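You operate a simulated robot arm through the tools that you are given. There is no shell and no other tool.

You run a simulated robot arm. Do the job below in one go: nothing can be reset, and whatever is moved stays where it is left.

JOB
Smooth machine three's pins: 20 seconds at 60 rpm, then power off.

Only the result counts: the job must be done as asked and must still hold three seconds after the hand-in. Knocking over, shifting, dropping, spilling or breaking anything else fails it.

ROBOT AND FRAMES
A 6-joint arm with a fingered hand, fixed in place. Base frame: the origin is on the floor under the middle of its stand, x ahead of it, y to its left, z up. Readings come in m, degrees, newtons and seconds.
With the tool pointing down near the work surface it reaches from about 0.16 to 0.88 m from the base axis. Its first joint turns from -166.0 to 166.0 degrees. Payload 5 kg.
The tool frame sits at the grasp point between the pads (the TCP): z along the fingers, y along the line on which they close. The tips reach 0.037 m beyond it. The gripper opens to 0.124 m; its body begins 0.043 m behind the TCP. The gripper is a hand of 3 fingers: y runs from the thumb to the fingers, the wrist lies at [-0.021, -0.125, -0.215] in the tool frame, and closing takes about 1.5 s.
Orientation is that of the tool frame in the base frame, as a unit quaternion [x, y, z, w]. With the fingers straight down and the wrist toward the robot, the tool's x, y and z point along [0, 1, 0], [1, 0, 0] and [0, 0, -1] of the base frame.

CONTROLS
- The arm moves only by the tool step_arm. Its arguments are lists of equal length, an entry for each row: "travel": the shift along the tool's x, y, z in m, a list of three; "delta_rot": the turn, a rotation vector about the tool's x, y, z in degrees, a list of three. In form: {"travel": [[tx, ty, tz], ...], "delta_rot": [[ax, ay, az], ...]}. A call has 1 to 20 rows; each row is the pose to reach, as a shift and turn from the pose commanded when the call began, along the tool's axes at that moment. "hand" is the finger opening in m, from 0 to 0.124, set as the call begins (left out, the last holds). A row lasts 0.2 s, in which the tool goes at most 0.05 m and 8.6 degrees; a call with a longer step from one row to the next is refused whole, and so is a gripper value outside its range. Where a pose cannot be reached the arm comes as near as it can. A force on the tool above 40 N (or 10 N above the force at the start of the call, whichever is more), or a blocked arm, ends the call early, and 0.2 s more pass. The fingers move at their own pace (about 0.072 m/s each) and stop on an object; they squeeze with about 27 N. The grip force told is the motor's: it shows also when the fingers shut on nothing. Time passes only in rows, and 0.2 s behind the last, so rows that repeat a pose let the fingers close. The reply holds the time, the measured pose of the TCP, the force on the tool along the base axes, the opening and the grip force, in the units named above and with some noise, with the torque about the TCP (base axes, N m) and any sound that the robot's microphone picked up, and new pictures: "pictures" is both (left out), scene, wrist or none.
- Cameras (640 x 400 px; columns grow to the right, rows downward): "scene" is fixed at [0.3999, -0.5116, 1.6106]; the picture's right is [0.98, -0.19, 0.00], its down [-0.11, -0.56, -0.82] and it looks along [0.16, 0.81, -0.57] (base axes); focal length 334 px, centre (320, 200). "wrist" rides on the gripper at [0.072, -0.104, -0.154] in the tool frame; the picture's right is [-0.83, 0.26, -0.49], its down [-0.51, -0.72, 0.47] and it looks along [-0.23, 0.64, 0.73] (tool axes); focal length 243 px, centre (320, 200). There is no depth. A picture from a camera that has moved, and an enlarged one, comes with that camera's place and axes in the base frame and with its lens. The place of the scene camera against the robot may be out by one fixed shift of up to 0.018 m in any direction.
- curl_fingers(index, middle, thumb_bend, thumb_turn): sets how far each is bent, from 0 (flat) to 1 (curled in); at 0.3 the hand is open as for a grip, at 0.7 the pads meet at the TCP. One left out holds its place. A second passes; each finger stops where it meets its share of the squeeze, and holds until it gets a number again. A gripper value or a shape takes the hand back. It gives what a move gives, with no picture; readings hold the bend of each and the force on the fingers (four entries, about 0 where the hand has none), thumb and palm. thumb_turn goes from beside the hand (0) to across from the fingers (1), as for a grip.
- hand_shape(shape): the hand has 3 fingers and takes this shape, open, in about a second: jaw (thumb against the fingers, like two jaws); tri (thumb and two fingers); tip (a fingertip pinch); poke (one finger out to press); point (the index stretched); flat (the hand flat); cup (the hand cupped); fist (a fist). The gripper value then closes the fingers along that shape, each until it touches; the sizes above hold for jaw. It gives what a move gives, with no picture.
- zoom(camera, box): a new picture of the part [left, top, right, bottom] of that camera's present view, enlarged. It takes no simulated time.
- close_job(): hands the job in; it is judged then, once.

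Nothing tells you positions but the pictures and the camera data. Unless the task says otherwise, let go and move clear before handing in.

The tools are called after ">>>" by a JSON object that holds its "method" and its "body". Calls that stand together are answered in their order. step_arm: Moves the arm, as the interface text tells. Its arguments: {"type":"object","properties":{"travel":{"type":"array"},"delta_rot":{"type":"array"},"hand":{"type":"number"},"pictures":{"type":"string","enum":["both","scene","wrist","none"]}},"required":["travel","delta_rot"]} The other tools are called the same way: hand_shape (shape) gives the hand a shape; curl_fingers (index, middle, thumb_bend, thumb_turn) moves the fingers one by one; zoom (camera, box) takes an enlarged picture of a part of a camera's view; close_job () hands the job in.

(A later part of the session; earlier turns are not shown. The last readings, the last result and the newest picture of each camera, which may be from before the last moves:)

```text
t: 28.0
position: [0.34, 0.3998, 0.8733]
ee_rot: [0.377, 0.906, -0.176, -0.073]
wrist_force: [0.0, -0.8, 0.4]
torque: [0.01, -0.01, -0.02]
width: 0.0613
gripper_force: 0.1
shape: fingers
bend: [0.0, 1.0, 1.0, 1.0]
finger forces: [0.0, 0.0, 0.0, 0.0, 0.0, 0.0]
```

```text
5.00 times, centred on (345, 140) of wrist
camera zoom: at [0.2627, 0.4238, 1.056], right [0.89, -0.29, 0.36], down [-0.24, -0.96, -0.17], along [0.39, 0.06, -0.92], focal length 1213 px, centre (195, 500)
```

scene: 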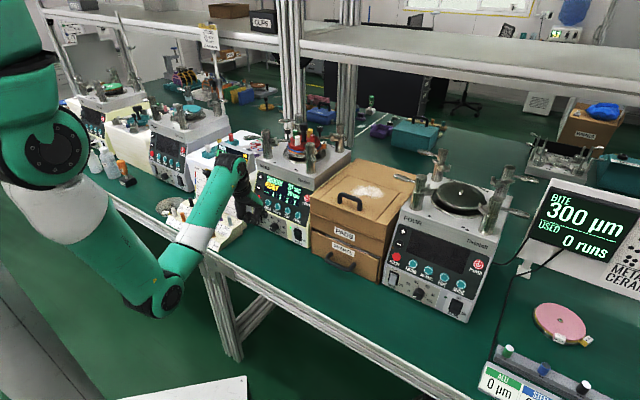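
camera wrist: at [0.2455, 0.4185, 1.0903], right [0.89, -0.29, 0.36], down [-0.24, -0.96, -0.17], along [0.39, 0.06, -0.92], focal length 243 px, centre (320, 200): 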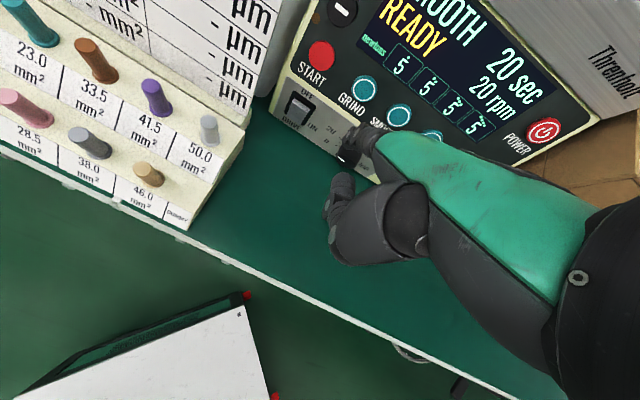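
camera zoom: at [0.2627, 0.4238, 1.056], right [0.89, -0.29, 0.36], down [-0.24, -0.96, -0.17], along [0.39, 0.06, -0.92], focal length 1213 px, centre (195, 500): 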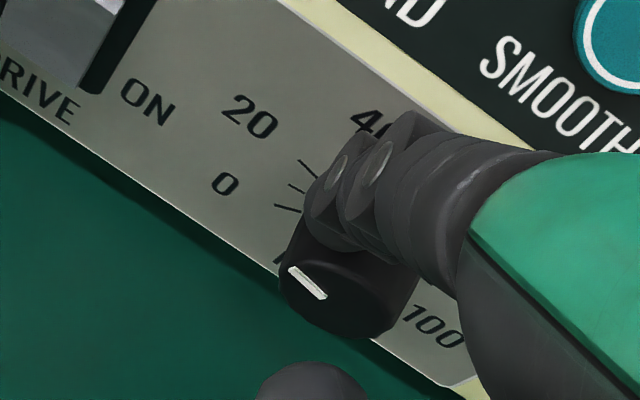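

>>> {"method": "step_arm", "body": {"travel": [[0, 0.0004, 0.0009]], "delta_rot": [[0, 0, 0]], "pictures": "none"}}

>>> {"method": "step_arm", "body": {"travel": [[0, 0.0004, 0.0009]], "delta_rot": [[0, 0, 0]], "pictures": "none"}}

```text
t: 28.4
position: [0.3392, 0.401, 0.8747]
ee_rot: [0.377, 0.906, -0.176, -0.074]
wrist_force: [-0.5, -0.3, 0.9]
torque: [0.03, -0.02, 0.02]
width: 0.0611
gripper_force: 0.1
shape: fingers
bend: [0.0, 1.0, 1.0, 1.0]
finger forces: [0.0, 0.1, 0.0, 0.0, 0.0, 0.0]
```

```text
t: 28.8
position: [0.3391, 0.4009, 0.8737]
ee_rot: [0.376, 0.907, -0.176, -0.073]
wrist_force: [0.0, 0.8, 0.8]
torque: [0.06, -0.03, 0.02]
width: 0.0613
gripper_force: 0.4
shape: fingers
bend: [0.0, 1.0, 1.0, 1.0]
finger forces: [0.6, 0.0, 0.0, 0.0, 0.1, 0.1]
```

Light contact on the knob (0.6 N). Now a short trial wipe to the right with slight pressure.

>>> {"method": "step_arm", "body": {"travel": [[0, 0.0003, 0.0007], [-0.0021, 0.0001, 0.0002], [-0.0042, -0.0001, -0.0003], [-0.0064, -0.0002, -0.0005], [-0.0085, -0.0003, -0.0006]], "delta_rot": [[0, 0, 0], [0, 0, 0], [0, 0, 0], [0, 0, 0], [0, 0, 0]], "pictures": "none"}}

>>> {"method": "zoom", "body": {"camera": "scene", "box": [240, 170, 320, 240]}}

>>> {"method": "zoom", "body": {"camera": "wrist", "box": [310, 100, 380, 180]}}

```text
t: 30.0
position: [0.345, 0.3952, 0.8737]
ee_rot: [0.375, 0.907, -0.177, -0.074]
wrist_force: [-1.6, 1.2, 1.5]
torque: [0.29, -0.09, 0.26]
width: 0.0618
gripper_force: 1.7
shape: fingers
bend: [0.0, 1.0, 1.0, 1.0]
finger forces: [3.1, 0.0, 0.0, 0.0, 0.1, 0.1]
```

```text
5.71 times, centred on (280, 205) of scene
camera zoom: at [0.3999, -0.5116, 1.6106], right [0.98, -0.19, 0.0], down [-0.11, -0.56, -0.82], along [0.16, 0.81, -0.57], focal length 1909 px, centre (549, 171)
```

zoom: 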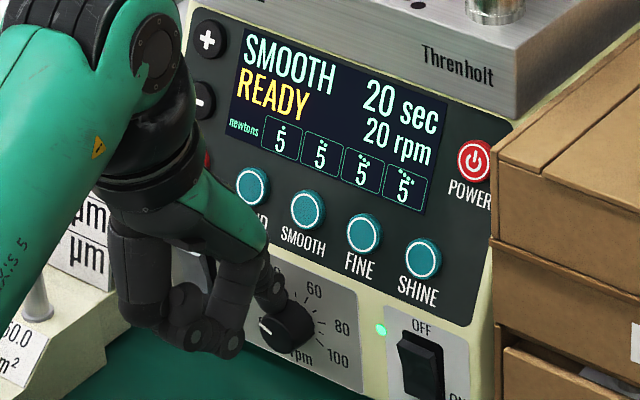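

```text
5.00 times, centred on (345, 140) of wrist
camera zoom: at [0.2672, 0.4183, 1.055], right [0.89, -0.29, 0.36], down [-0.24, -0.96, -0.17], along [0.39, 0.06, -0.92], focal length 1213 px, centre (195, 500)
```

zoom: 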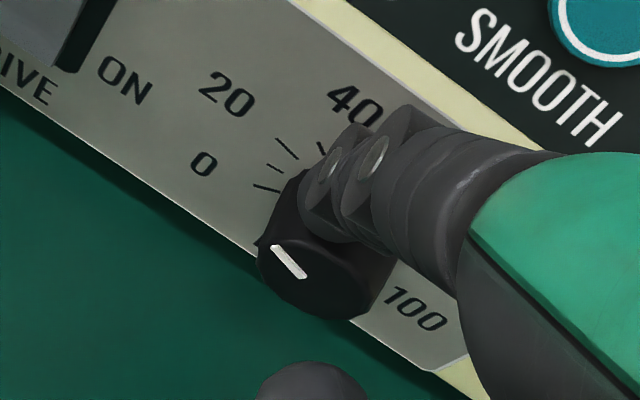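

>>> {"method": "step_arm", "body": {"travel": [[0, 0.0004, 0.0009], [0, 0.0007, 0.0017], [-0.002, 0.0007, 0.0018], [-0.004, 0.0008, 0.0019], [-0.006, 0.0009, 0.0023], [-0.008, 0.0011, 0.0028]], "delta_rot": [[0, 0, 0], [0, 0, 0], [0, 0, 0], [0, 0, 0], [0, 0, 0], [0, 0, 0]], "pictures": "none"}}

>>> {"method": "zoom", "body": {"camera": "scene", "box": [240, 170, 320, 240]}}

>>> {"method": "zoom", "body": {"camera": "wrist", "box": [310, 100, 380, 180]}}

```text
t: 31.4
position: [0.3492, 0.3898, 0.8721]
ee_rot: [0.375, 0.907, -0.175, -0.072]
wrist_force: [-10.0, -2.2, 19.2]
torque: [1.89, -0.98, 0.87]
width: 0.0627
gripper_force: 10.8
shape: fingers
bend: [0.0, 1.0, 1.0, 1.0]
finger forces: [21.7, 0.0, 0.0, 0.1, 0.1, 0.0]
```

```text
5.71 times, centred on (280, 205) of scene
camera zoom: at [0.3999, -0.5116, 1.6106], right [0.98, -0.19, 0.0], down [-0.11, -0.56, -0.82], along [0.16, 0.81, -0.57], focal length 1909 px, centre (549, 171)
```

zoom: 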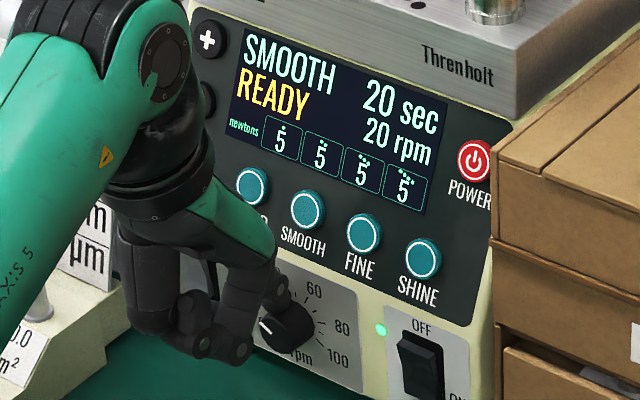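

```text
5.00 times, centred on (345, 140) of wrist
camera zoom: at [0.2716, 0.4128, 1.0529], right [0.89, -0.29, 0.36], down [-0.24, -0.96, -0.17], along [0.39, 0.06, -0.92], focal length 1213 px, centre (195, 500)
```

zoom: 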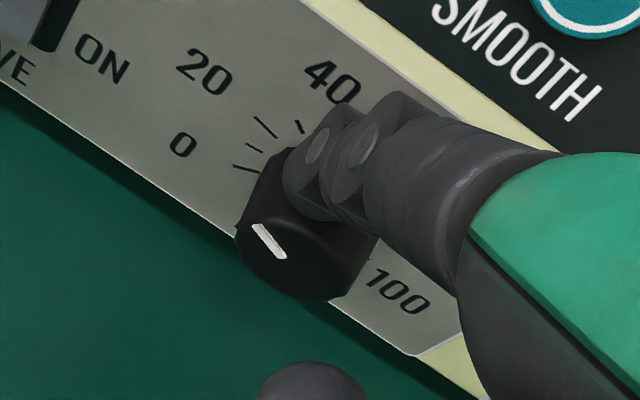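

The wipe just slips at 20 N, so the knob needs a real grip. I'll lift off and look at the "tip" pinch shape instead.

>>> {"method": "step_arm", "body": {"travel": [[0, -0.0038, -0.0093], [0, -0.02, -0.013], [0, -0.0521, -0.0221], [0, -0.075, -0.055]], "delta_rot": [[0, 0, 0], [0, 0, 0], [0, 0, 0], [0, 0, 0]], "pictures": "none"}}

>>> {"method": "zoom", "body": {"camera": "scene", "box": [240, 170, 320, 250]}}

>>> {"method": "zoom", "body": {"camera": "scene", "box": [265, 215, 290, 235]}}

```text
t: 32.4
position: [0.3163, 0.3545, 0.9544]
ee_rot: [0.376, 0.907, -0.177, -0.073]
wrist_force: [-0.7, -0.2, -0.1]
torque: [0.02, -0.02, 0.03]
width: 0.0613
gripper_force: 0.1
shape: fingers
bend: [0.0, 1.0, 1.0, 1.0]
finger forces: [0.1, 0.0, 0.1, 0.0, 0.0, 0.0]
```

```text
5.00 times, centred on (280, 210) of scene
camera zoom: at [0.3999, -0.5116, 1.6106], right [0.98, -0.19, 0.0], down [-0.11, -0.56, -0.82], along [0.16, 0.81, -0.57], focal length 1670 px, centre (520, 150)
```

zoom: 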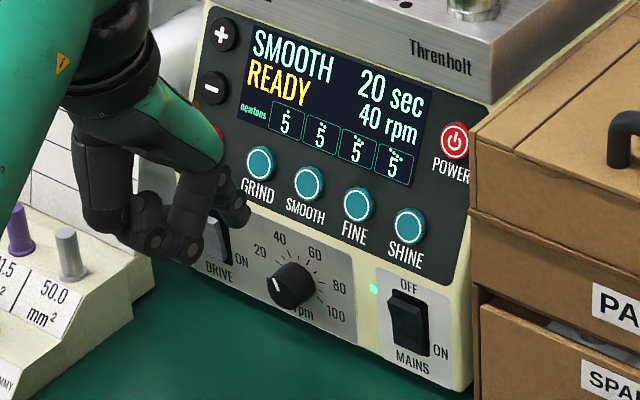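

```text
16.00 times, centred on (278, 225) of scene
camera zoom: at [0.3999, -0.5116, 1.6106], right [0.98, -0.19, 0.0], down [-0.11, -0.56, -0.82], along [0.16, 0.81, -0.57], focal length 5345 px, centre (1000, -200)
```

zoom: 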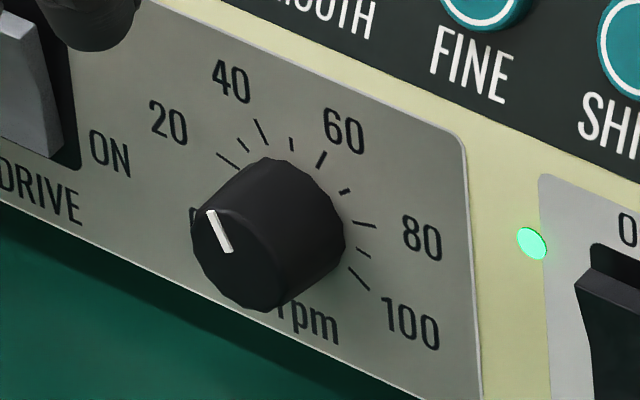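

The display now reads 40 rpm and the pointer has moved from 20 to 40, so the wipe/lift did turn it by about 50°. One more similar stroke should bring it near 60; I'll return to the contact start and do it in small watched steps.

>>> {"method": "step_arm", "body": {"travel": [[0.0083, 0.0275, 0.021], [0.0165, 0.055, 0.042], [0.0165, 0.0646, 0.0474], [0.0165, 0.0742, 0.0528]], "delta_rot": [[0, 0, 0], [0, 0, 0], [0, 0, 0], [0, 0, 0]], "pictures": "none"}}

>>> {"method": "zoom", "body": {"camera": "scene", "box": [260, 205, 300, 240]}}

>>> {"method": "zoom", "body": {"camera": "wrist", "box": [310, 100, 380, 180]}}

```text
t: 33.4
position: [0.3395, 0.4008, 0.8752]
ee_rot: [0.377, 0.907, -0.176, -0.073]
wrist_force: [0.6, 0.1, 0.5]
torque: [-0.02, -0.01, -0.02]
width: 0.0613
gripper_force: 0.0
shape: fingers
bend: [0.0, 1.0, 1.0, 1.0]
finger forces: [0.1, 0.1, 0.0, 0.1, 0.0, 0.0]
```

```text
11.43 times, centred on (280, 222) of scene
camera zoom: at [0.3999, -0.5116, 1.6106], right [0.98, -0.19, 0.0], down [-0.11, -0.56, -0.82], along [0.16, 0.81, -0.57], focal length 3818 px, centre (777, -57)
```

zoom: 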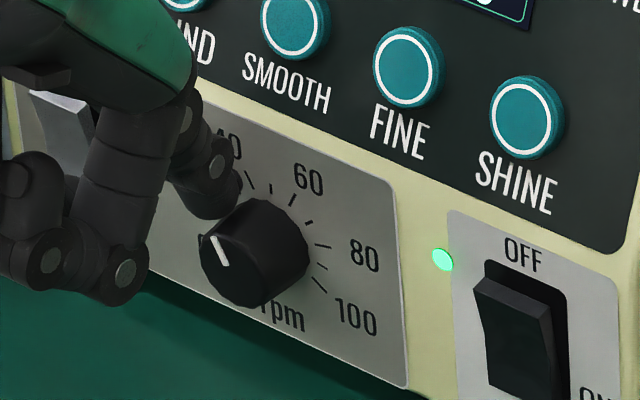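

```text
5.00 times, centred on (345, 140) of wrist
camera zoom: at [0.2616, 0.4253, 1.0553], right [0.89, -0.29, 0.36], down [-0.24, -0.96, -0.17], along [0.39, 0.06, -0.92], focal length 1213 px, centre (195, 500)
```

zoom: 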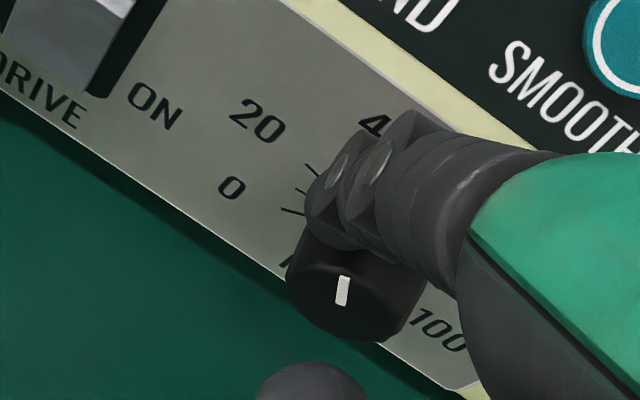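

>>> {"method": "step_arm", "body": {"travel": [[0, 0.0003, 0.0007], [-0.0021, 0.0003, 0.0007], [-0.0042, 0.0003, 0.0007]], "delta_rot": [[0, 0, 0], [0, 0, 0], [0, 0, 0]], "pictures": "none"}}

>>> {"method": "zoom", "body": {"camera": "scene", "box": [250, 175, 310, 240]}}

>>> {"method": "zoom", "body": {"camera": "wrist", "box": [310, 100, 380, 180]}}

```text
t: 34.2
position: [0.3417, 0.4002, 0.8736]
ee_rot: [0.375, 0.907, -0.176, -0.073]
wrist_force: [-0.5, 0.2, 0.6]
torque: [0.07, 0.04, 0.08]
width: 0.0613
gripper_force: 0.8
shape: fingers
bend: [0.0, 1.0, 1.0, 1.0]
finger forces: [0.9, 0.0, 0.0, 0.0, 0.0, 0.0]
```

```text
6.15 times, centred on (280, 208) of scene
camera zoom: at [0.3999, -0.5116, 1.6106], right [0.98, -0.19, 0.0], down [-0.11, -0.56, -0.82], along [0.16, 0.81, -0.57], focal length 2056 px, centre (566, 154)
```

zoom: 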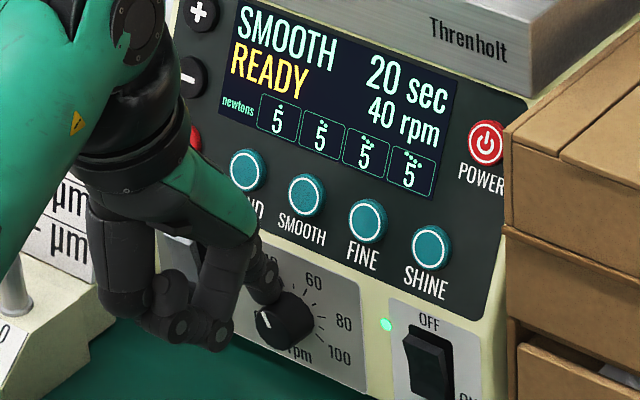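

```text
5.00 times, centred on (345, 140) of wrist
camera zoom: at [0.2647, 0.4227, 1.0548], right [0.89, -0.29, 0.36], down [-0.24, -0.96, -0.17], along [0.39, 0.06, -0.92], focal length 1213 px, centre (195, 500)
```

zoom: 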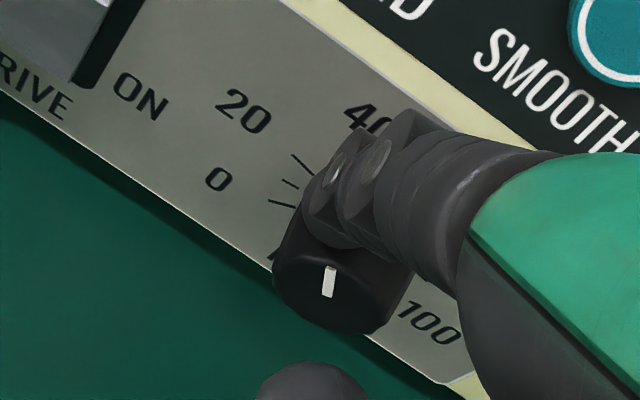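

>>> {"method": "step_arm", "body": {"travel": [[-0.002, 0, 0], [-0.004, 0.0002, 0.0005]], "delta_rot": [[0, 0, 0], [0, 0, 0]], "pictures": "none"}}

>>> {"method": "zoom", "body": {"camera": "wrist", "box": [310, 100, 380, 180]}}

>>> {"method": "zoom", "body": {"camera": "scene", "box": [260, 205, 300, 240]}}

```text
t: 34.8
position: [0.344, 0.3958, 0.8723]
ee_rot: [0.376, 0.906, -0.176, -0.074]
wrist_force: [-2.8, 1.2, 2.0]
torque: [0.32, -0.09, 0.34]
width: 0.0618
gripper_force: 2.2
shape: fingers
bend: [0.0, 1.0, 1.0, 1.0]
finger forces: [3.7, 0.1, 0.0, 0.0, 0.0, 0.1]
```

```text
5.00 times, centred on (345, 140) of wrist
camera zoom: at [0.2669, 0.419, 1.054], right [0.89, -0.29, 0.36], down [-0.24, -0.96, -0.17], along [0.39, 0.06, -0.92], focal length 1213 px, centre (195, 500)
```

zoom: 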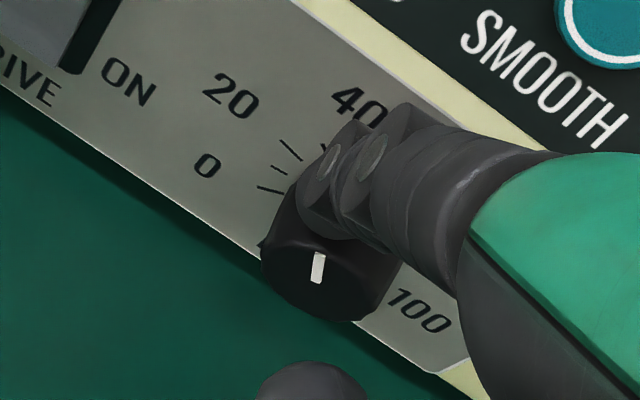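

```text
11.43 times, centred on (280, 222) of scene
camera zoom: at [0.3999, -0.5116, 1.6106], right [0.98, -0.19, 0.0], down [-0.11, -0.56, -0.82], along [0.16, 0.81, -0.57], focal length 3818 px, centre (777, -57)
```

zoom: 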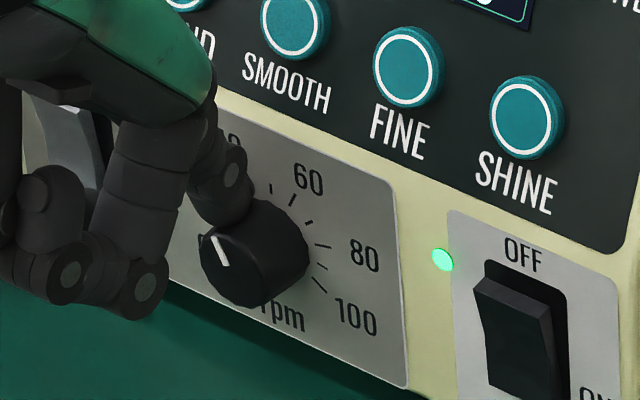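

>>> {"method": "step_arm", "body": {"travel": [[-0.0008, 0.0002, 0.0006], [-0.0021, -0.0004, -0.0009], [-0.0035, -0.0009, -0.0023]], "delta_rot": [[0, 0, 0], [0, 0, 0], [0, 0, 0]], "pictures": "none"}}

>>> {"method": "zoom", "body": {"camera": "wrist", "box": [310, 100, 380, 180]}}

>>> {"method": "zoom", "body": {"camera": "scene", "box": [250, 175, 310, 240]}}

```text
t: 35.6
position: [0.3465, 0.3937, 0.8747]
ee_rot: [0.376, 0.907, -0.176, -0.074]
wrist_force: [-1.9, 0.6, 3.5]
torque: [0.37, -0.17, 0.17]
width: 0.0623
gripper_force: 2.0
shape: fingers
bend: [0.0, 1.0, 1.0, 1.0]
finger forces: [4.0, 0.0, 0.0, 0.0, 0.0, 0.0]
```

```text
5.00 times, centred on (345, 140) of wrist
camera zoom: at [0.2699, 0.4162, 1.056], right [0.89, -0.29, 0.36], down [-0.24, -0.96, -0.17], along [0.39, 0.06, -0.92], focal length 1213 px, centre (195, 500)
```

zoom: 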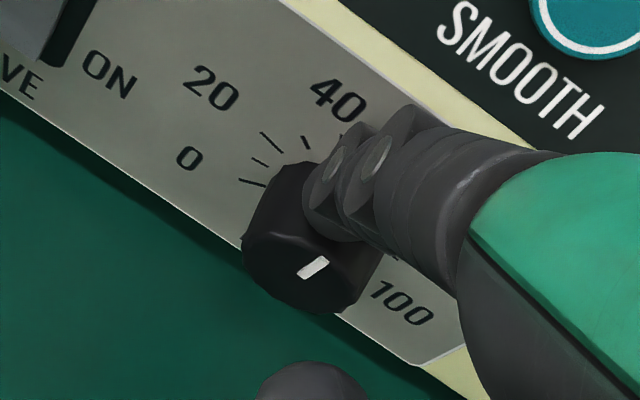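

```text
6.15 times, centred on (280, 208) of scene
camera zoom: at [0.3999, -0.5116, 1.6106], right [0.98, -0.19, 0.0], down [-0.11, -0.56, -0.82], along [0.16, 0.81, -0.57], focal length 2056 px, centre (566, 154)
```

zoom: 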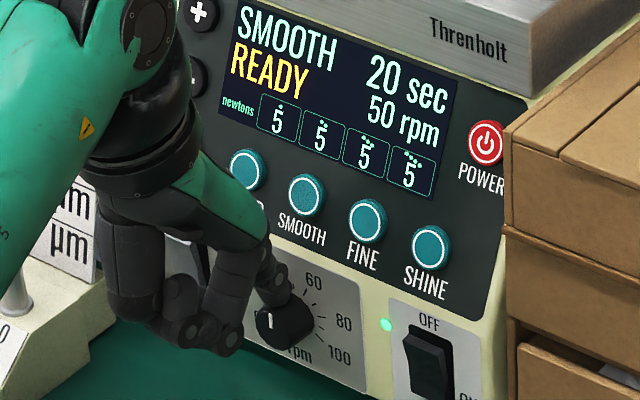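

It works: pointer up, display 50 rpm. A little more of the same motion.

>>> {"method": "step_arm", "body": {"travel": [[-0.0009, -0.0002, -0.0005], [-0.002, -0.0004, -0.0011]], "delta_rot": [[0, 0, 0], [0, 0, 0]], "pictures": "none"}}

>>> {"method": "zoom", "body": {"camera": "wrist", "box": [310, 100, 380, 180]}}

>>> {"method": "zoom", "body": {"camera": "scene", "box": [250, 175, 310, 240]}}

```text
t: 36.2
position: [0.3467, 0.391, 0.8752]
ee_rot: [0.377, 0.907, -0.176, -0.073]
wrist_force: [-0.3, 2.0, 1.9]
torque: [0.25, -0.08, 0.25]
width: 0.0622
gripper_force: 1.0
shape: fingers
bend: [0.0, 1.0, 1.0, 1.0]
finger forces: [2.5, 0.0, 0.0, 0.1, 0.1, 0.0]
```

```text
5.00 times, centred on (345, 140) of wrist
camera zoom: at [0.2701, 0.4146, 1.0563], right [0.89, -0.29, 0.36], down [-0.24, -0.96, -0.17], along [0.39, 0.06, -0.92], focal length 1213 px, centre (195, 500)
```

zoom: 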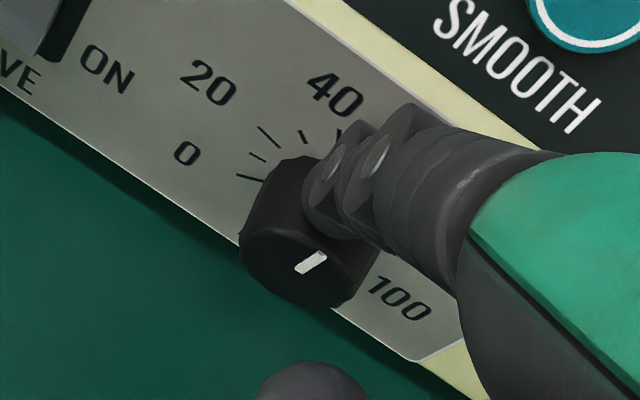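

```text
6.15 times, centred on (280, 208) of scene
camera zoom: at [0.3999, -0.5116, 1.6106], right [0.98, -0.19, 0.0], down [-0.11, -0.56, -0.82], along [0.16, 0.81, -0.57], focal length 2056 px, centre (566, 154)
```

zoom: 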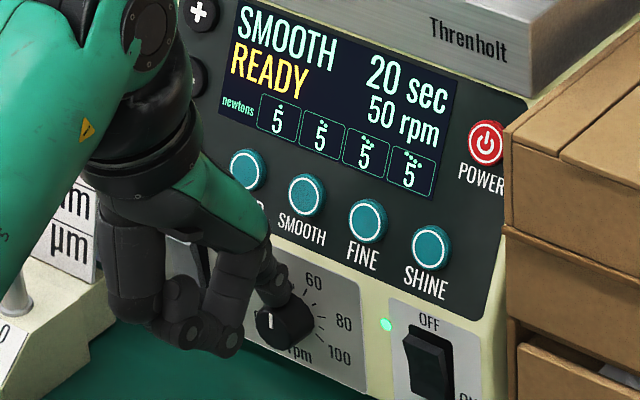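

>>> {"method": "step_arm", "body": {"travel": [[-0.001, 0, 0], [-0.0022, -0.0002, -0.0006]], "delta_rot": [[0, 0, 0], [0, 0, 0]], "pictures": "none"}}

>>> {"method": "zoom", "body": {"camera": "wrist", "box": [310, 100, 380, 180]}}

>>> {"method": "zoom", "body": {"camera": "scene", "box": [250, 175, 310, 240]}}

```text
t: 36.8
position: [0.3487, 0.3891, 0.8757]
ee_rot: [0.376, 0.907, -0.176, -0.073]
wrist_force: [0.2, -1.6, 1.4]
torque: [0.12, -0.06, -0.05]
width: 0.0619
gripper_force: 0.5
shape: fingers
bend: [0.0, 1.0, 1.0, 1.0]
finger forces: [1.3, 0.0, 0.0, 0.1, 0.1, 0.0]
```

```text
5.00 times, centred on (345, 140) of wrist
camera zoom: at [0.2723, 0.4133, 1.0569], right [0.89, -0.29, 0.36], down [-0.24, -0.96, -0.17], along [0.39, 0.06, -0.92], focal length 1213 px, centre (195, 500)
```

zoom: 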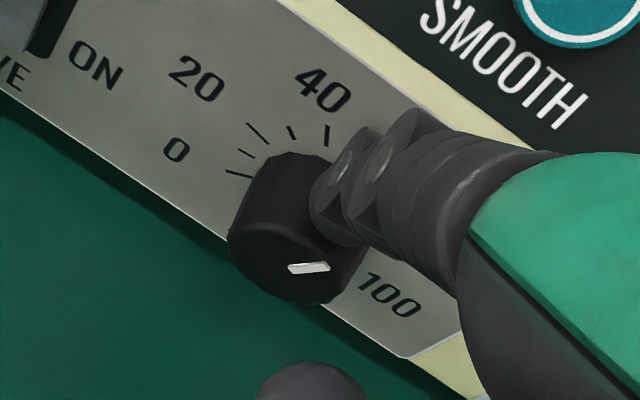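

```text
6.15 times, centred on (280, 208) of scene
camera zoom: at [0.3999, -0.5116, 1.6106], right [0.98, -0.19, 0.0], down [-0.11, -0.56, -0.82], along [0.16, 0.81, -0.57], focal length 2056 px, centre (566, 154)
```

zoom: 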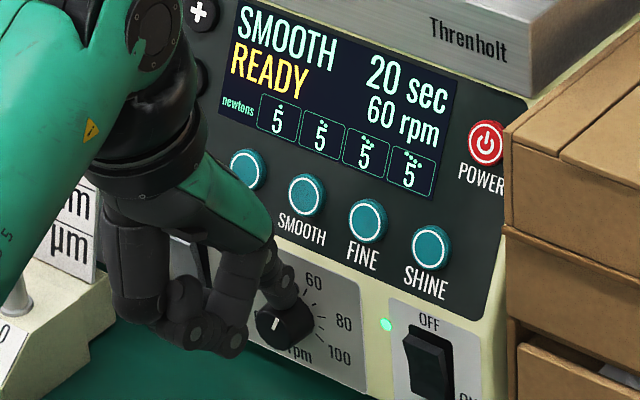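

60 rpm reached (the dial clicks in 10-rpm steps). I'll leave the knob along its outward normal and back away, then check the display.

>>> {"method": "step_arm", "body": {"travel": [[0.0015, -0.001, -0.0024], [0.003, -0.0019, -0.0046], [0.008, -0.0045, -0.0111], [0.008, -0.0483, -0.0128], [0.008, -0.065, -0.04]], "delta_rot": [[0, 0, 0], [0, 0, 0], [0, 0, 0], [0, 0, 0], [0, 0, 0]], "pictures": "none"}}

>>> {"method": "zoom", "body": {"camera": "scene", "box": [240, 160, 320, 250]}}

>>> {"method": "zoom", "body": {"camera": "scene", "box": [265, 215, 290, 235]}}

```text
t: 38.0
position: [0.3111, 0.3677, 0.9406]
ee_rot: [0.376, 0.907, -0.176, -0.073]
wrist_force: [-0.3, -0.1, -0.4]
torque: [-0.01, 0.02, 0.03]
width: 0.0618
gripper_force: 0.0
shape: fingers
bend: [0.0, 1.0, 1.0, 1.0]
finger forces: [0.0, 0.1, 0.0, 0.0, 0.0, 0.1]
```

```text
4.44 times, centred on (280, 205) of scene
camera zoom: at [0.3999, -0.5116, 1.6106], right [0.98, -0.19, 0.0], down [-0.11, -0.56, -0.82], along [0.16, 0.81, -0.57], focal length 1485 px, centre (498, 178)
```

zoom: 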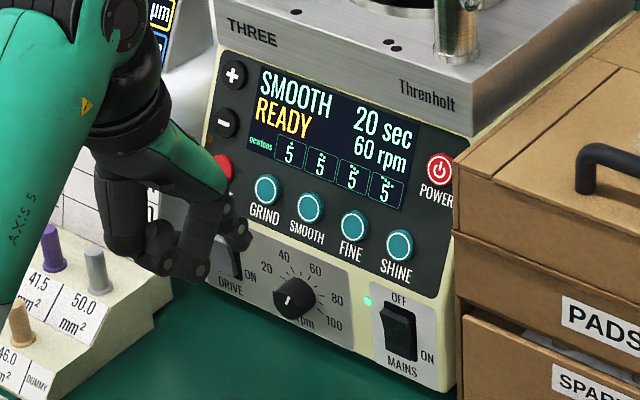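

```text
16.00 times, centred on (278, 225) of scene
camera zoom: at [0.3999, -0.5116, 1.6106], right [0.98, -0.19, 0.0], down [-0.11, -0.56, -0.82], along [0.16, 0.81, -0.57], focal length 5345 px, centre (1000, -200)
```

zoom: 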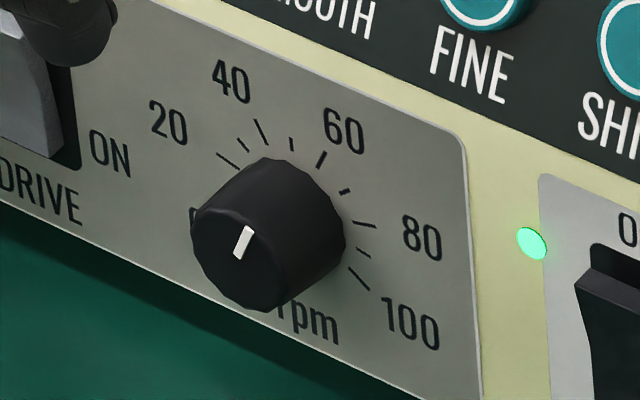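

Everything is set: SMOOTH, 20 sec, 60 rpm, READY. Now to START (about [0.373, 0.564, 0.898]); I undo the tilt and go to its standoff.

>>> {"method": "step_arm", "body": {"travel": [[0.0111, 0.0059, 0.0021], [0.0222, 0.0118, 0.0041], [0.0332, 0.0177, 0.0062], [0.0443, 0.0236, 0.0082], [0.0554, 0.0295, 0.0103]], "delta_rot": [[-4.39, -0.46, -2.37], [-8.77, -0.92, -4.74], [-13.16, -1.38, -7.11], [-17.54, -1.84, -9.48], [-21.93, -2.3, -11.85]], "pictures": "none"}}

>>> {"method": "zoom", "body": {"camera": "wrist", "box": [260, 60, 420, 200]}}

>>> {"method": "zoom", "body": {"camera": "scene", "box": [230, 165, 300, 225]}}

```text
t: 39.2
position: [0.2885, 0.4203, 0.9175]
ee_rot: [0.284, 0.959, 0.001, 0.001]
wrist_force: [0.1, 0.0, -0.1]
torque: [0.0, 0.0, 0.02]
width: 0.0611
gripper_force: 0.0
shape: fingers
bend: [0.0, 1.0, 1.0, 1.0]
finger forces: [0.0, 0.0, 0.1, 0.0, 0.0, 0.0]
```

```text
2.86 times, centred on (340, 130) of wrist
camera zoom: at [0.1731, 0.3714, 1.0707], right [0.84, -0.23, 0.49], down [0.03, -0.88, -0.47], along [0.54, 0.41, -0.73], focal length 693 px, centre (263, 400)
```

zoom: 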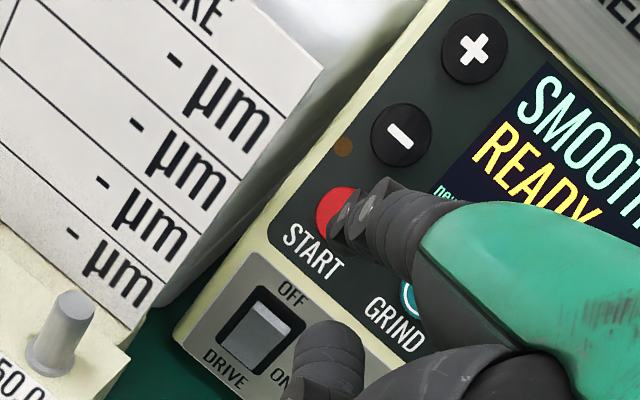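

```text
6.67 times, centred on (265, 195) of scene
camera zoom: at [0.3999, -0.5116, 1.6106], right [0.98, -0.19, 0.0], down [-0.11, -0.56, -0.82], along [0.16, 0.81, -0.57], focal length 2227 px, centre (687, 233)
```

zoom: 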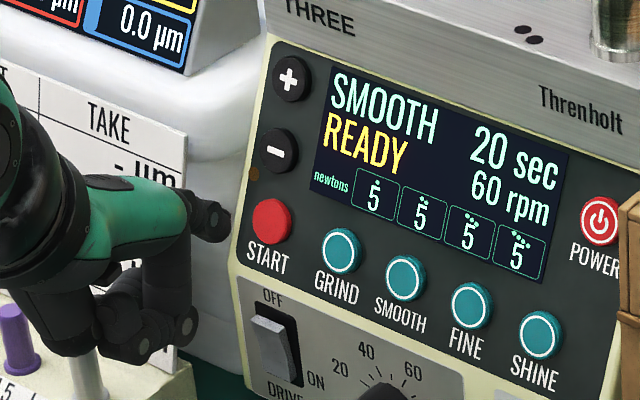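

>>> {"method": "step_arm", "body": {"travel": [[-0.0032, 0.0191, 0.0093], [-0.0054, 0.0324, 0.0157], [-0.0057, 0.0342, 0.0166], [-0.006, 0.0359, 0.0175], [-0.0064, 0.0377, 0.0184], [-0.0067, 0.0394, 0.0193]], "delta_rot": [[0, 0, 0], [0, 0, 0], [0, 0, 0], [0, 0, 0], [0, 0, 0], [0, 0, 0]], "pictures": "none"}}

>>> {"method": "zoom", "body": {"camera": "scene", "box": [230, 165, 300, 225]}}

```text
t: 40.6
position: [0.3164, 0.4484, 0.8977]
ee_rot: [0.284, 0.959, 0.001, 0.001]
wrist_force: [-5.3, -8.1, 7.4]
torque: [0.92, -0.48, 0.17]
width: 0.0615
gripper_force: 6.1
shape: fingers
bend: [0.0, 1.0, 1.0, 1.0]
finger forces: [11.8, 0.0, 0.0, 0.0, 0.0, 0.0]
heard: click
```

```text
6.67 times, centred on (265, 195) of scene
camera zoom: at [0.3999, -0.5116, 1.6106], right [0.98, -0.19, 0.0], down [-0.11, -0.56, -0.82], along [0.16, 0.81, -0.57], focal length 2227 px, centre (687, 233)
```

zoom: 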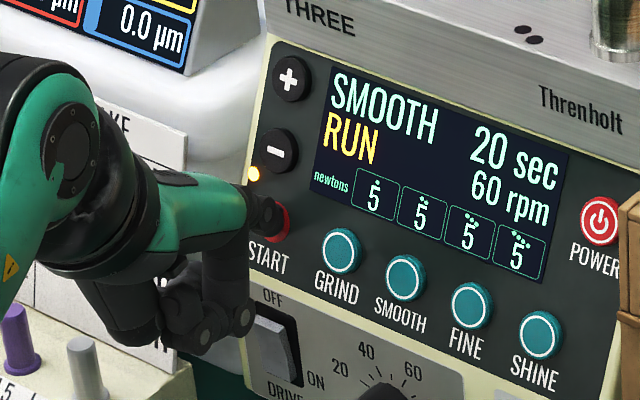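

RUN has started (20 s). I'll back off and move to the POWER standoff while it runs.

>>> {"method": "step_arm", "body": {"travel": [[0.0026, -0.0131, -0.0068], [0.0077, -0.0394, -0.0203], [-0.0199, -0.0426, -0.0346], [-0.0476, -0.0459, -0.0489], [-0.0752, -0.0491, -0.0633], [-0.1029, -0.0524, -0.0776], [-0.1305, -0.0556, -0.0919]], "delta_rot": [[0, 0, 0], [0, 0, 0], [0, 0, 6.4], [0, 0, 12.8], [0, 0, 19.3], [0, 0, 25.7], [0, 0, 32.1]]}}

>>> {"method": "zoom", "body": {"camera": "scene", "box": [240, 120, 340, 240]}}

>>> {"method": "zoom", "body": {"camera": "wrist", "box": [200, 0, 400, 200]}}

```text
t: 42.2
position: [0.3961, 0.3331, 0.9914]
ee_rot: [0.539, 0.842, 0.0, 0.0]
wrist_force: [0.8, -0.4, 0.1]
torque: [0.05, -0.05, -0.05]
width: 0.0615
gripper_force: 0.1
shape: fingers
bend: [0.0, 1.0, 1.0, 1.0]
finger forces: [0.0, 0.0, 0.0, 0.1, 0.0, 0.0]
camera wrist: at [0.2724, 0.3552, 1.1441], right [0.59, -0.64, 0.49], down [-0.44, -0.76, -0.47], along [0.68, 0.06, -0.73], focal length 243 px, centre (320, 200)
```

scene: 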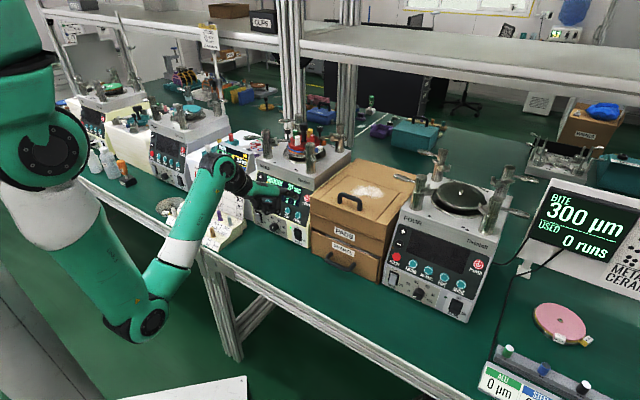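
wrist: 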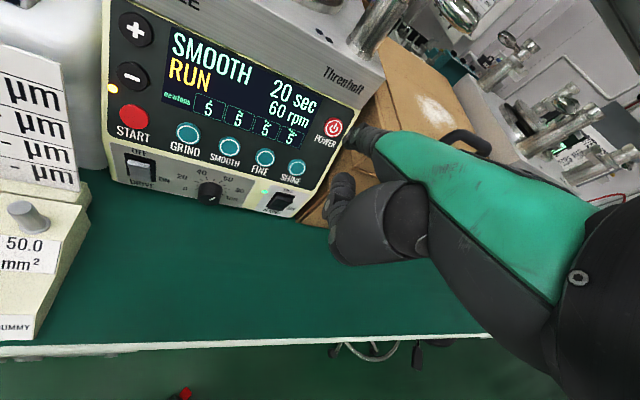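

```text
3.33 times, centred on (290, 180) of scene
camera zoom: at [0.3999, -0.5116, 1.6106], right [0.98, -0.19, 0.0], down [-0.11, -0.56, -0.82], along [0.16, 0.81, -0.57], focal length 1114 px, centre (420, 267)
```

zoom: 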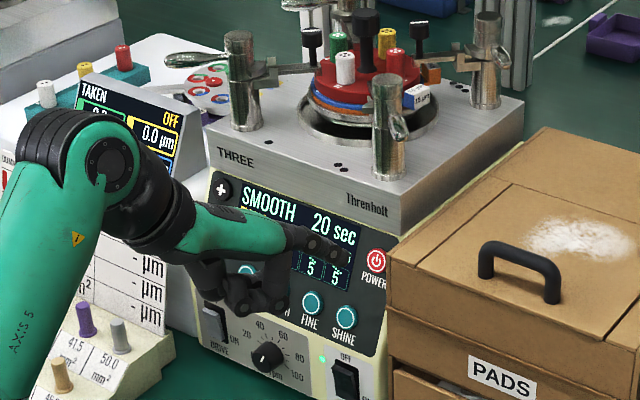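

```text
2.00 times, centred on (300, 100) of wrist
camera zoom: at [0.2724, 0.3552, 1.1441], right [0.59, -0.64, 0.49], down [-0.44, -0.76, -0.47], along [0.68, 0.06, -0.73], focal length 485 px, centre (360, 400)
```

zoom: 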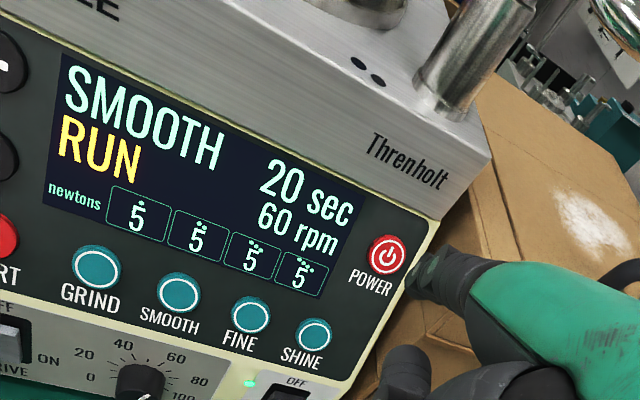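

>>> {"method": "zoom", "body": {"camera": "scene", "box": [305, 135, 330, 160]}}

>>> {"method": "step_arm", "body": {"travel": [[0, 0, 0], [0, 0, 0], [0, 0, 0], [0, 0, 0], [0, 0, 0], [0, 0, 0], [0, 0, 0], [0, 0, 0], [0, 0, 0]], "delta_rot": [[0, 0, 0], [0, 0, 0], [0, 0, 0], [0, 0, 0], [0, 0, 0], [0, 0, 0], [0, 0, 0], [0, 0, 0], [0, 0, 0]], "pictures": "none"}}

>>> {"method": "zoom", "body": {"camera": "scene", "box": [270, 115, 340, 170]}}

>>> {"method": "zoom", "body": {"camera": "wrist", "box": [200, 0, 400, 200]}}

```text
16.00 times, centred on (318, 148) of scene
camera zoom: at [0.3999, -0.5116, 1.6106], right [0.98, -0.19, 0.0], down [-0.11, -0.56, -0.82], along [0.16, 0.81, -0.57], focal length 5345 px, centre (360, 1040)
```

zoom: 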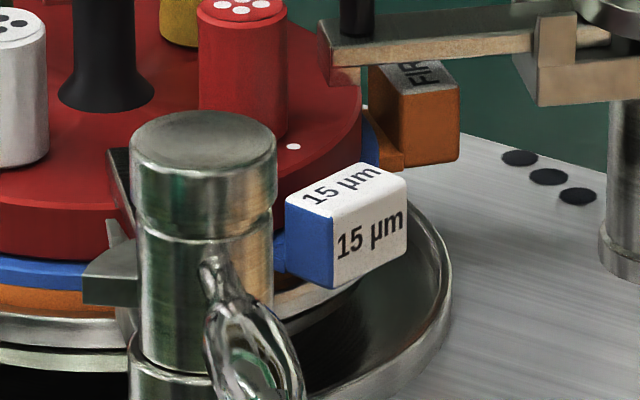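

```text
t: 44.2
position: [0.3961, 0.3343, 0.9906]
ee_rot: [0.538, 0.843, 0.0, 0.001]
wrist_force: [0.2, 0.2, -0.1]
torque: [0.03, -0.01, 0.04]
width: 0.0615
gripper_force: 0.0
shape: fingers
bend: [0.0, 1.0, 1.0, 1.0]
finger forces: [0.1, 0.0, 0.0, 0.0, 0.0, 0.0]
```

```text
7.27 times, centred on (305, 142) of scene
camera zoom: at [0.3999, -0.5116, 1.6106], right [0.98, -0.19, 0.0], down [-0.11, -0.56, -0.82], along [0.16, 0.81, -0.57], focal length 2430 px, centre (429, 618)
```

zoom: 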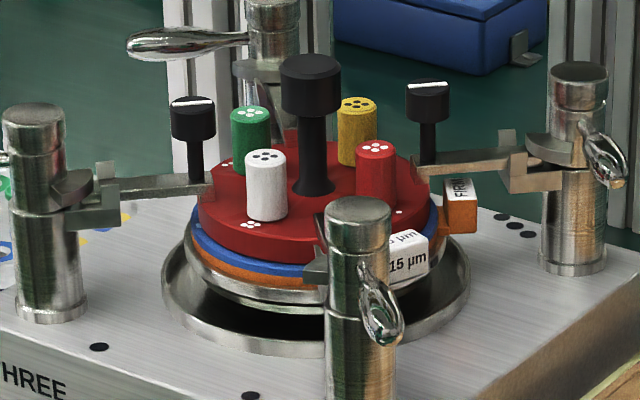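

```text
2.00 times, centred on (300, 100) of wrist
camera zoom: at [0.2724, 0.3553, 1.144], right [0.59, -0.64, 0.49], down [-0.44, -0.76, -0.47], along [0.68, 0.06, -0.73], focal length 485 px, centre (360, 400)
```

zoom: 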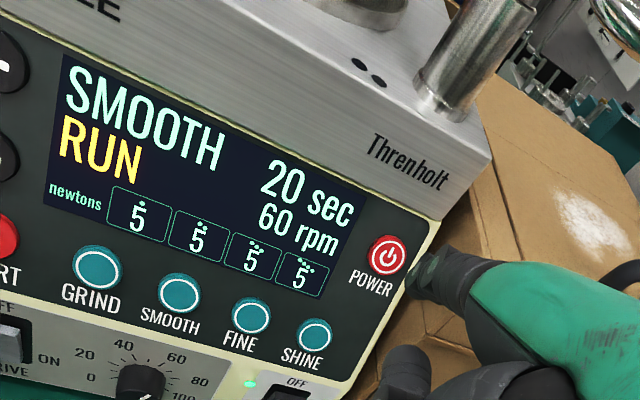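

The platen is turning with the 15 µm film. I'll hold still and wait for the 20 s to run out.

>>> {"method": "step_arm", "body": {"travel": [[0, 0, 0], [0, 0, 0], [0, 0, 0], [0, 0, 0], [0, 0, 0], [0, 0, 0], [0, 0, 0], [0, 0, 0], [0, 0, 0], [0, 0, 0], [0, 0, 0], [0, 0, 0], [0, 0, 0], [0, 0, 0], [0, 0, 0], [0, 0, 0], [0, 0, 0], [0, 0, 0], [0, 0, 0], [0, 0, 0]], "delta_rot": [[0, 0, 0], [0, 0, 0], [0, 0, 0], [0, 0, 0], [0, 0, 0], [0, 0, 0], [0, 0, 0], [0, 0, 0], [0, 0, 0], [0, 0, 0], [0, 0, 0], [0, 0, 0], [0, 0, 0], [0, 0, 0], [0, 0, 0], [0, 0, 0], [0, 0, 0], [0, 0, 0], [0, 0, 0], [0, 0, 0]], "pictures": "none"}}

>>> {"method": "step_arm", "body": {"travel": [[0, 0, 0], [0, 0, 0], [0, 0, 0], [0, 0, 0], [0, 0, 0], [0, 0, 0], [0, 0, 0], [0, 0, 0], [0, 0, 0], [0, 0, 0], [0, 0, 0], [0, 0, 0], [0, 0, 0], [0, 0, 0], [0, 0, 0], [0, 0, 0], [0, 0, 0], [0, 0, 0], [0, 0, 0], [0, 0, 0]], "delta_rot": [[0, 0, 0], [0, 0, 0], [0, 0, 0], [0, 0, 0], [0, 0, 0], [0, 0, 0], [0, 0, 0], [0, 0, 0], [0, 0, 0], [0, 0, 0], [0, 0, 0], [0, 0, 0], [0, 0, 0], [0, 0, 0], [0, 0, 0], [0, 0, 0], [0, 0, 0], [0, 0, 0], [0, 0, 0], [0, 0, 0]], "pictures": "none"}}

>>> {"method": "step_arm", "body": {"travel": [[0, 0, 0], [0, 0, 0], [0, 0, 0], [0, 0, 0], [0, 0, 0], [0, 0, 0], [0, 0, 0], [0, 0, 0], [0, 0, 0], [0, 0, 0], [0, 0, 0], [0, 0, 0], [0, 0, 0], [0, 0, 0], [0, 0, 0], [0, 0, 0], [0, 0, 0], [0, 0, 0], [0, 0, 0], [0, 0, 0]], "delta_rot": [[0, 0, 0], [0, 0, 0], [0, 0, 0], [0, 0, 0], [0, 0, 0], [0, 0, 0], [0, 0, 0], [0, 0, 0], [0, 0, 0], [0, 0, 0], [0, 0, 0], [0, 0, 0], [0, 0, 0], [0, 0, 0], [0, 0, 0], [0, 0, 0], [0, 0, 0], [0, 0, 0], [0, 0, 0], [0, 0, 0]], "pictures": "none"}}

>>> {"method": "zoom", "body": {"camera": "wrist", "box": [200, 0, 400, 200]}}

```text
t: 48.4
position: [0.396, 0.3334, 0.9908]
ee_rot: [0.539, 0.842, 0.001, 0.0]
wrist_force: [0.6, 0.8, -0.2]
torque: [0.01, 0.01, -0.02]
width: 0.0615
gripper_force: 0.0
shape: fingers
bend: [0.0, 1.0, 1.0, 1.0]
finger forces: [0.0, 0.1, 0.1, 0.0, 0.0, 0.1]
```

```text
t: 52.6
position: [0.3968, 0.3336, 0.9911]
ee_rot: [0.539, 0.842, 0.0, 0.001]
wrist_force: [0.0, 0.7, 0.2]
torque: [-0.02, 0.03, -0.05]
width: 0.0612
gripper_force: 0.1
shape: fingers
bend: [0.0, 1.0, 1.0, 1.0]
finger forces: [0.0, 0.1, 0.0, 0.1, 0.0, 0.0]
```

```text
t: 56.8
position: [0.3957, 0.3331, 0.992]
ee_rot: [0.539, 0.842, 0.0, 0.0]
wrist_force: [-0.4, 0.6, -1.1]
torque: [-0.02, -0.03, 0.0]
width: 0.0611
gripper_force: 0.0
shape: fingers
bend: [0.0, 1.0, 1.0, 1.0]
finger forces: [0.0, 0.0, 0.0, 0.0, 0.1, 0.1]
```

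```text
2.00 times, centred on (300, 100) of wrist
camera zoom: at [0.2724, 0.3553, 1.144], right [0.59, -0.64, 0.49], down [-0.44, -0.76, -0.47], along [0.68, 0.06, -0.73], focal length 485 px, centre (360, 400)
```

zoom: 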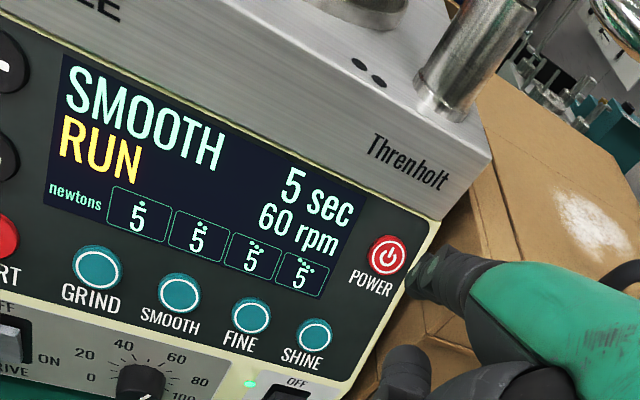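

It's counting down, 5 sec shown. I'll wait on.

>>> {"method": "step_arm", "body": {"travel": [[0, 0, 0], [0, 0, 0], [0, 0, 0], [0, 0, 0], [0, 0, 0], [0, 0, 0], [0, 0, 0], [0, 0, 0], [0, 0, 0], [0, 0, 0], [0, 0, 0], [0, 0, 0], [0, 0, 0], [0, 0, 0], [0, 0, 0], [0, 0, 0], [0, 0, 0], [0, 0, 0], [0, 0, 0], [0, 0, 0]], "delta_rot": [[0, 0, 0], [0, 0, 0], [0, 0, 0], [0, 0, 0], [0, 0, 0], [0, 0, 0], [0, 0, 0], [0, 0, 0], [0, 0, 0], [0, 0, 0], [0, 0, 0], [0, 0, 0], [0, 0, 0], [0, 0, 0], [0, 0, 0], [0, 0, 0], [0, 0, 0], [0, 0, 0], [0, 0, 0], [0, 0, 0]], "pictures": "none"}}

>>> {"method": "step_arm", "body": {"travel": [[0, 0, 0], [0, 0, 0], [0, 0, 0], [0, 0, 0], [0, 0, 0], [0, 0, 0], [0, 0, 0]], "delta_rot": [[0, 0, 0], [0, 0, 0], [0, 0, 0], [0, 0, 0], [0, 0, 0], [0, 0, 0], [0, 0, 0]], "pictures": "none"}}

>>> {"method": "zoom", "body": {"camera": "wrist", "box": [200, 0, 400, 200]}}

>>> {"method": "zoom", "body": {"camera": "scene", "box": [280, 175, 330, 215]}}

```text
t: 61.0
position: [0.3962, 0.3341, 0.9903]
ee_rot: [0.539, 0.843, 0.0, -0.001]
wrist_force: [-0.8, -0.2, 0.0]
torque: [-0.03, 0.0, -0.02]
width: 0.0612
gripper_force: 0.1
shape: fingers
bend: [0.0, 1.0, 1.0, 1.0]
finger forces: [0.0, 0.1, 0.1, 0.1, 0.1, 0.0]
```

```text
t: 62.6
position: [0.3958, 0.3338, 0.9903]
ee_rot: [0.539, 0.842, 0.0, 0.0]
wrist_force: [-0.6, 0.0, -0.7]
torque: [0.01, -0.01, -0.03]
width: 0.0614
gripper_force: 0.0
shape: fingers
bend: [0.0, 1.0, 1.0, 1.0]
finger forces: [0.1, 0.0, 0.0, 0.1, 0.0, 0.0]
```

```text
2.00 times, centred on (300, 100) of wrist
camera zoom: at [0.2724, 0.3553, 1.144], right [0.59, -0.64, 0.49], down [-0.44, -0.76, -0.47], along [0.68, 0.06, -0.73], focal length 485 px, centre (360, 400)
```

zoom: 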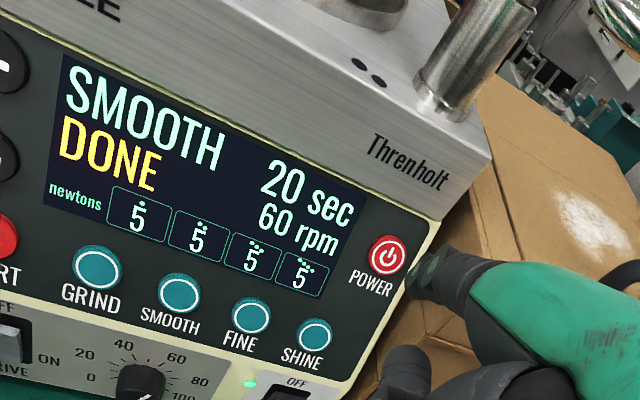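

```text
10.00 times, centred on (305, 195) of scene
camera zoom: at [0.3999, -0.5116, 1.6106], right [0.98, -0.19, 0.0], down [-0.11, -0.56, -0.82], along [0.16, 0.81, -0.57], focal length 3341 px, centre (470, 250)
```

zoom: 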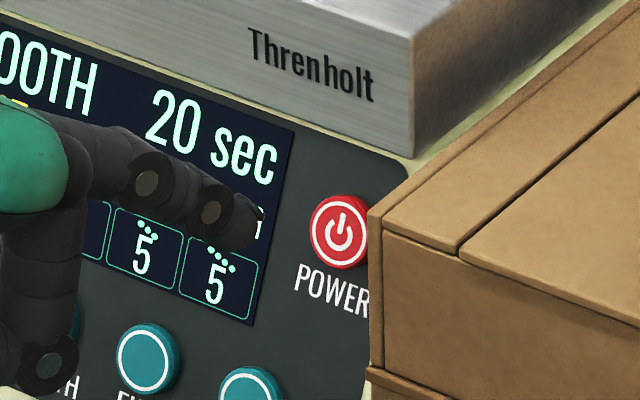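

DONE at 20 sec / 60 rpm. Now I press POWER to switch it off.

>>> {"method": "step_arm", "body": {"travel": [[0.0049, 0.0139, 0.0071], [0.0098, 0.0278, 0.0142], [0.013, 0.0371, 0.0189], [0.0147, 0.0418, 0.0212], [0.0153, 0.0435, 0.0222], [0.0158, 0.045, 0.0229], [0.0163, 0.0464, 0.0236]], "delta_rot": [[0, 0, 0], [0, 0, 0], [0, 0, 0], [0, 0, 0], [0, 0, 0], [0, 0, 0], [0, 0, 0]], "pictures": "none"}}

>>> {"method": "zoom", "body": {"camera": "wrist", "box": [200, 0, 400, 200]}}

>>> {"method": "zoom", "body": {"camera": "scene", "box": [280, 175, 330, 215]}}

```text
t: 64.2
position: [0.4305, 0.3657, 0.9654]
ee_rot: [0.538, 0.843, 0.0, 0.0]
wrist_force: [-3.7, -1.3, 2.1]
torque: [0.14, -0.19, 0.02]
width: 0.061
gripper_force: 2.0
shape: fingers
bend: [0.0, 1.0, 1.0, 1.0]
finger forces: [3.8, 0.0, 0.0, 0.0, 0.0, 0.1]
heard: click
```

```text
2.00 times, centred on (300, 100) of wrist
camera zoom: at [0.3078, 0.3868, 1.1182], right [0.59, -0.64, 0.49], down [-0.44, -0.76, -0.47], along [0.68, 0.06, -0.73], focal length 485 px, centre (360, 400)
```

zoom: 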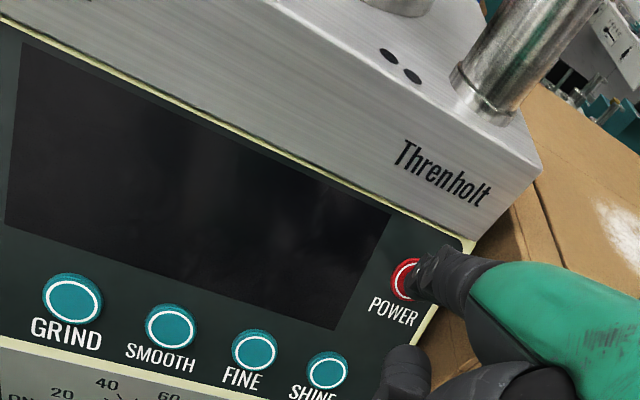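

```text
10.00 times, centred on (305, 195) of scene
camera zoom: at [0.3999, -0.5116, 1.6106], right [0.98, -0.19, 0.0], down [-0.11, -0.56, -0.82], along [0.16, 0.81, -0.57], focal length 3341 px, centre (470, 250)
```

zoom: 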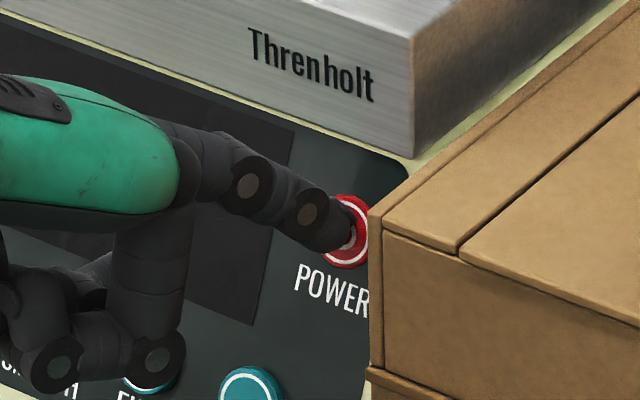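

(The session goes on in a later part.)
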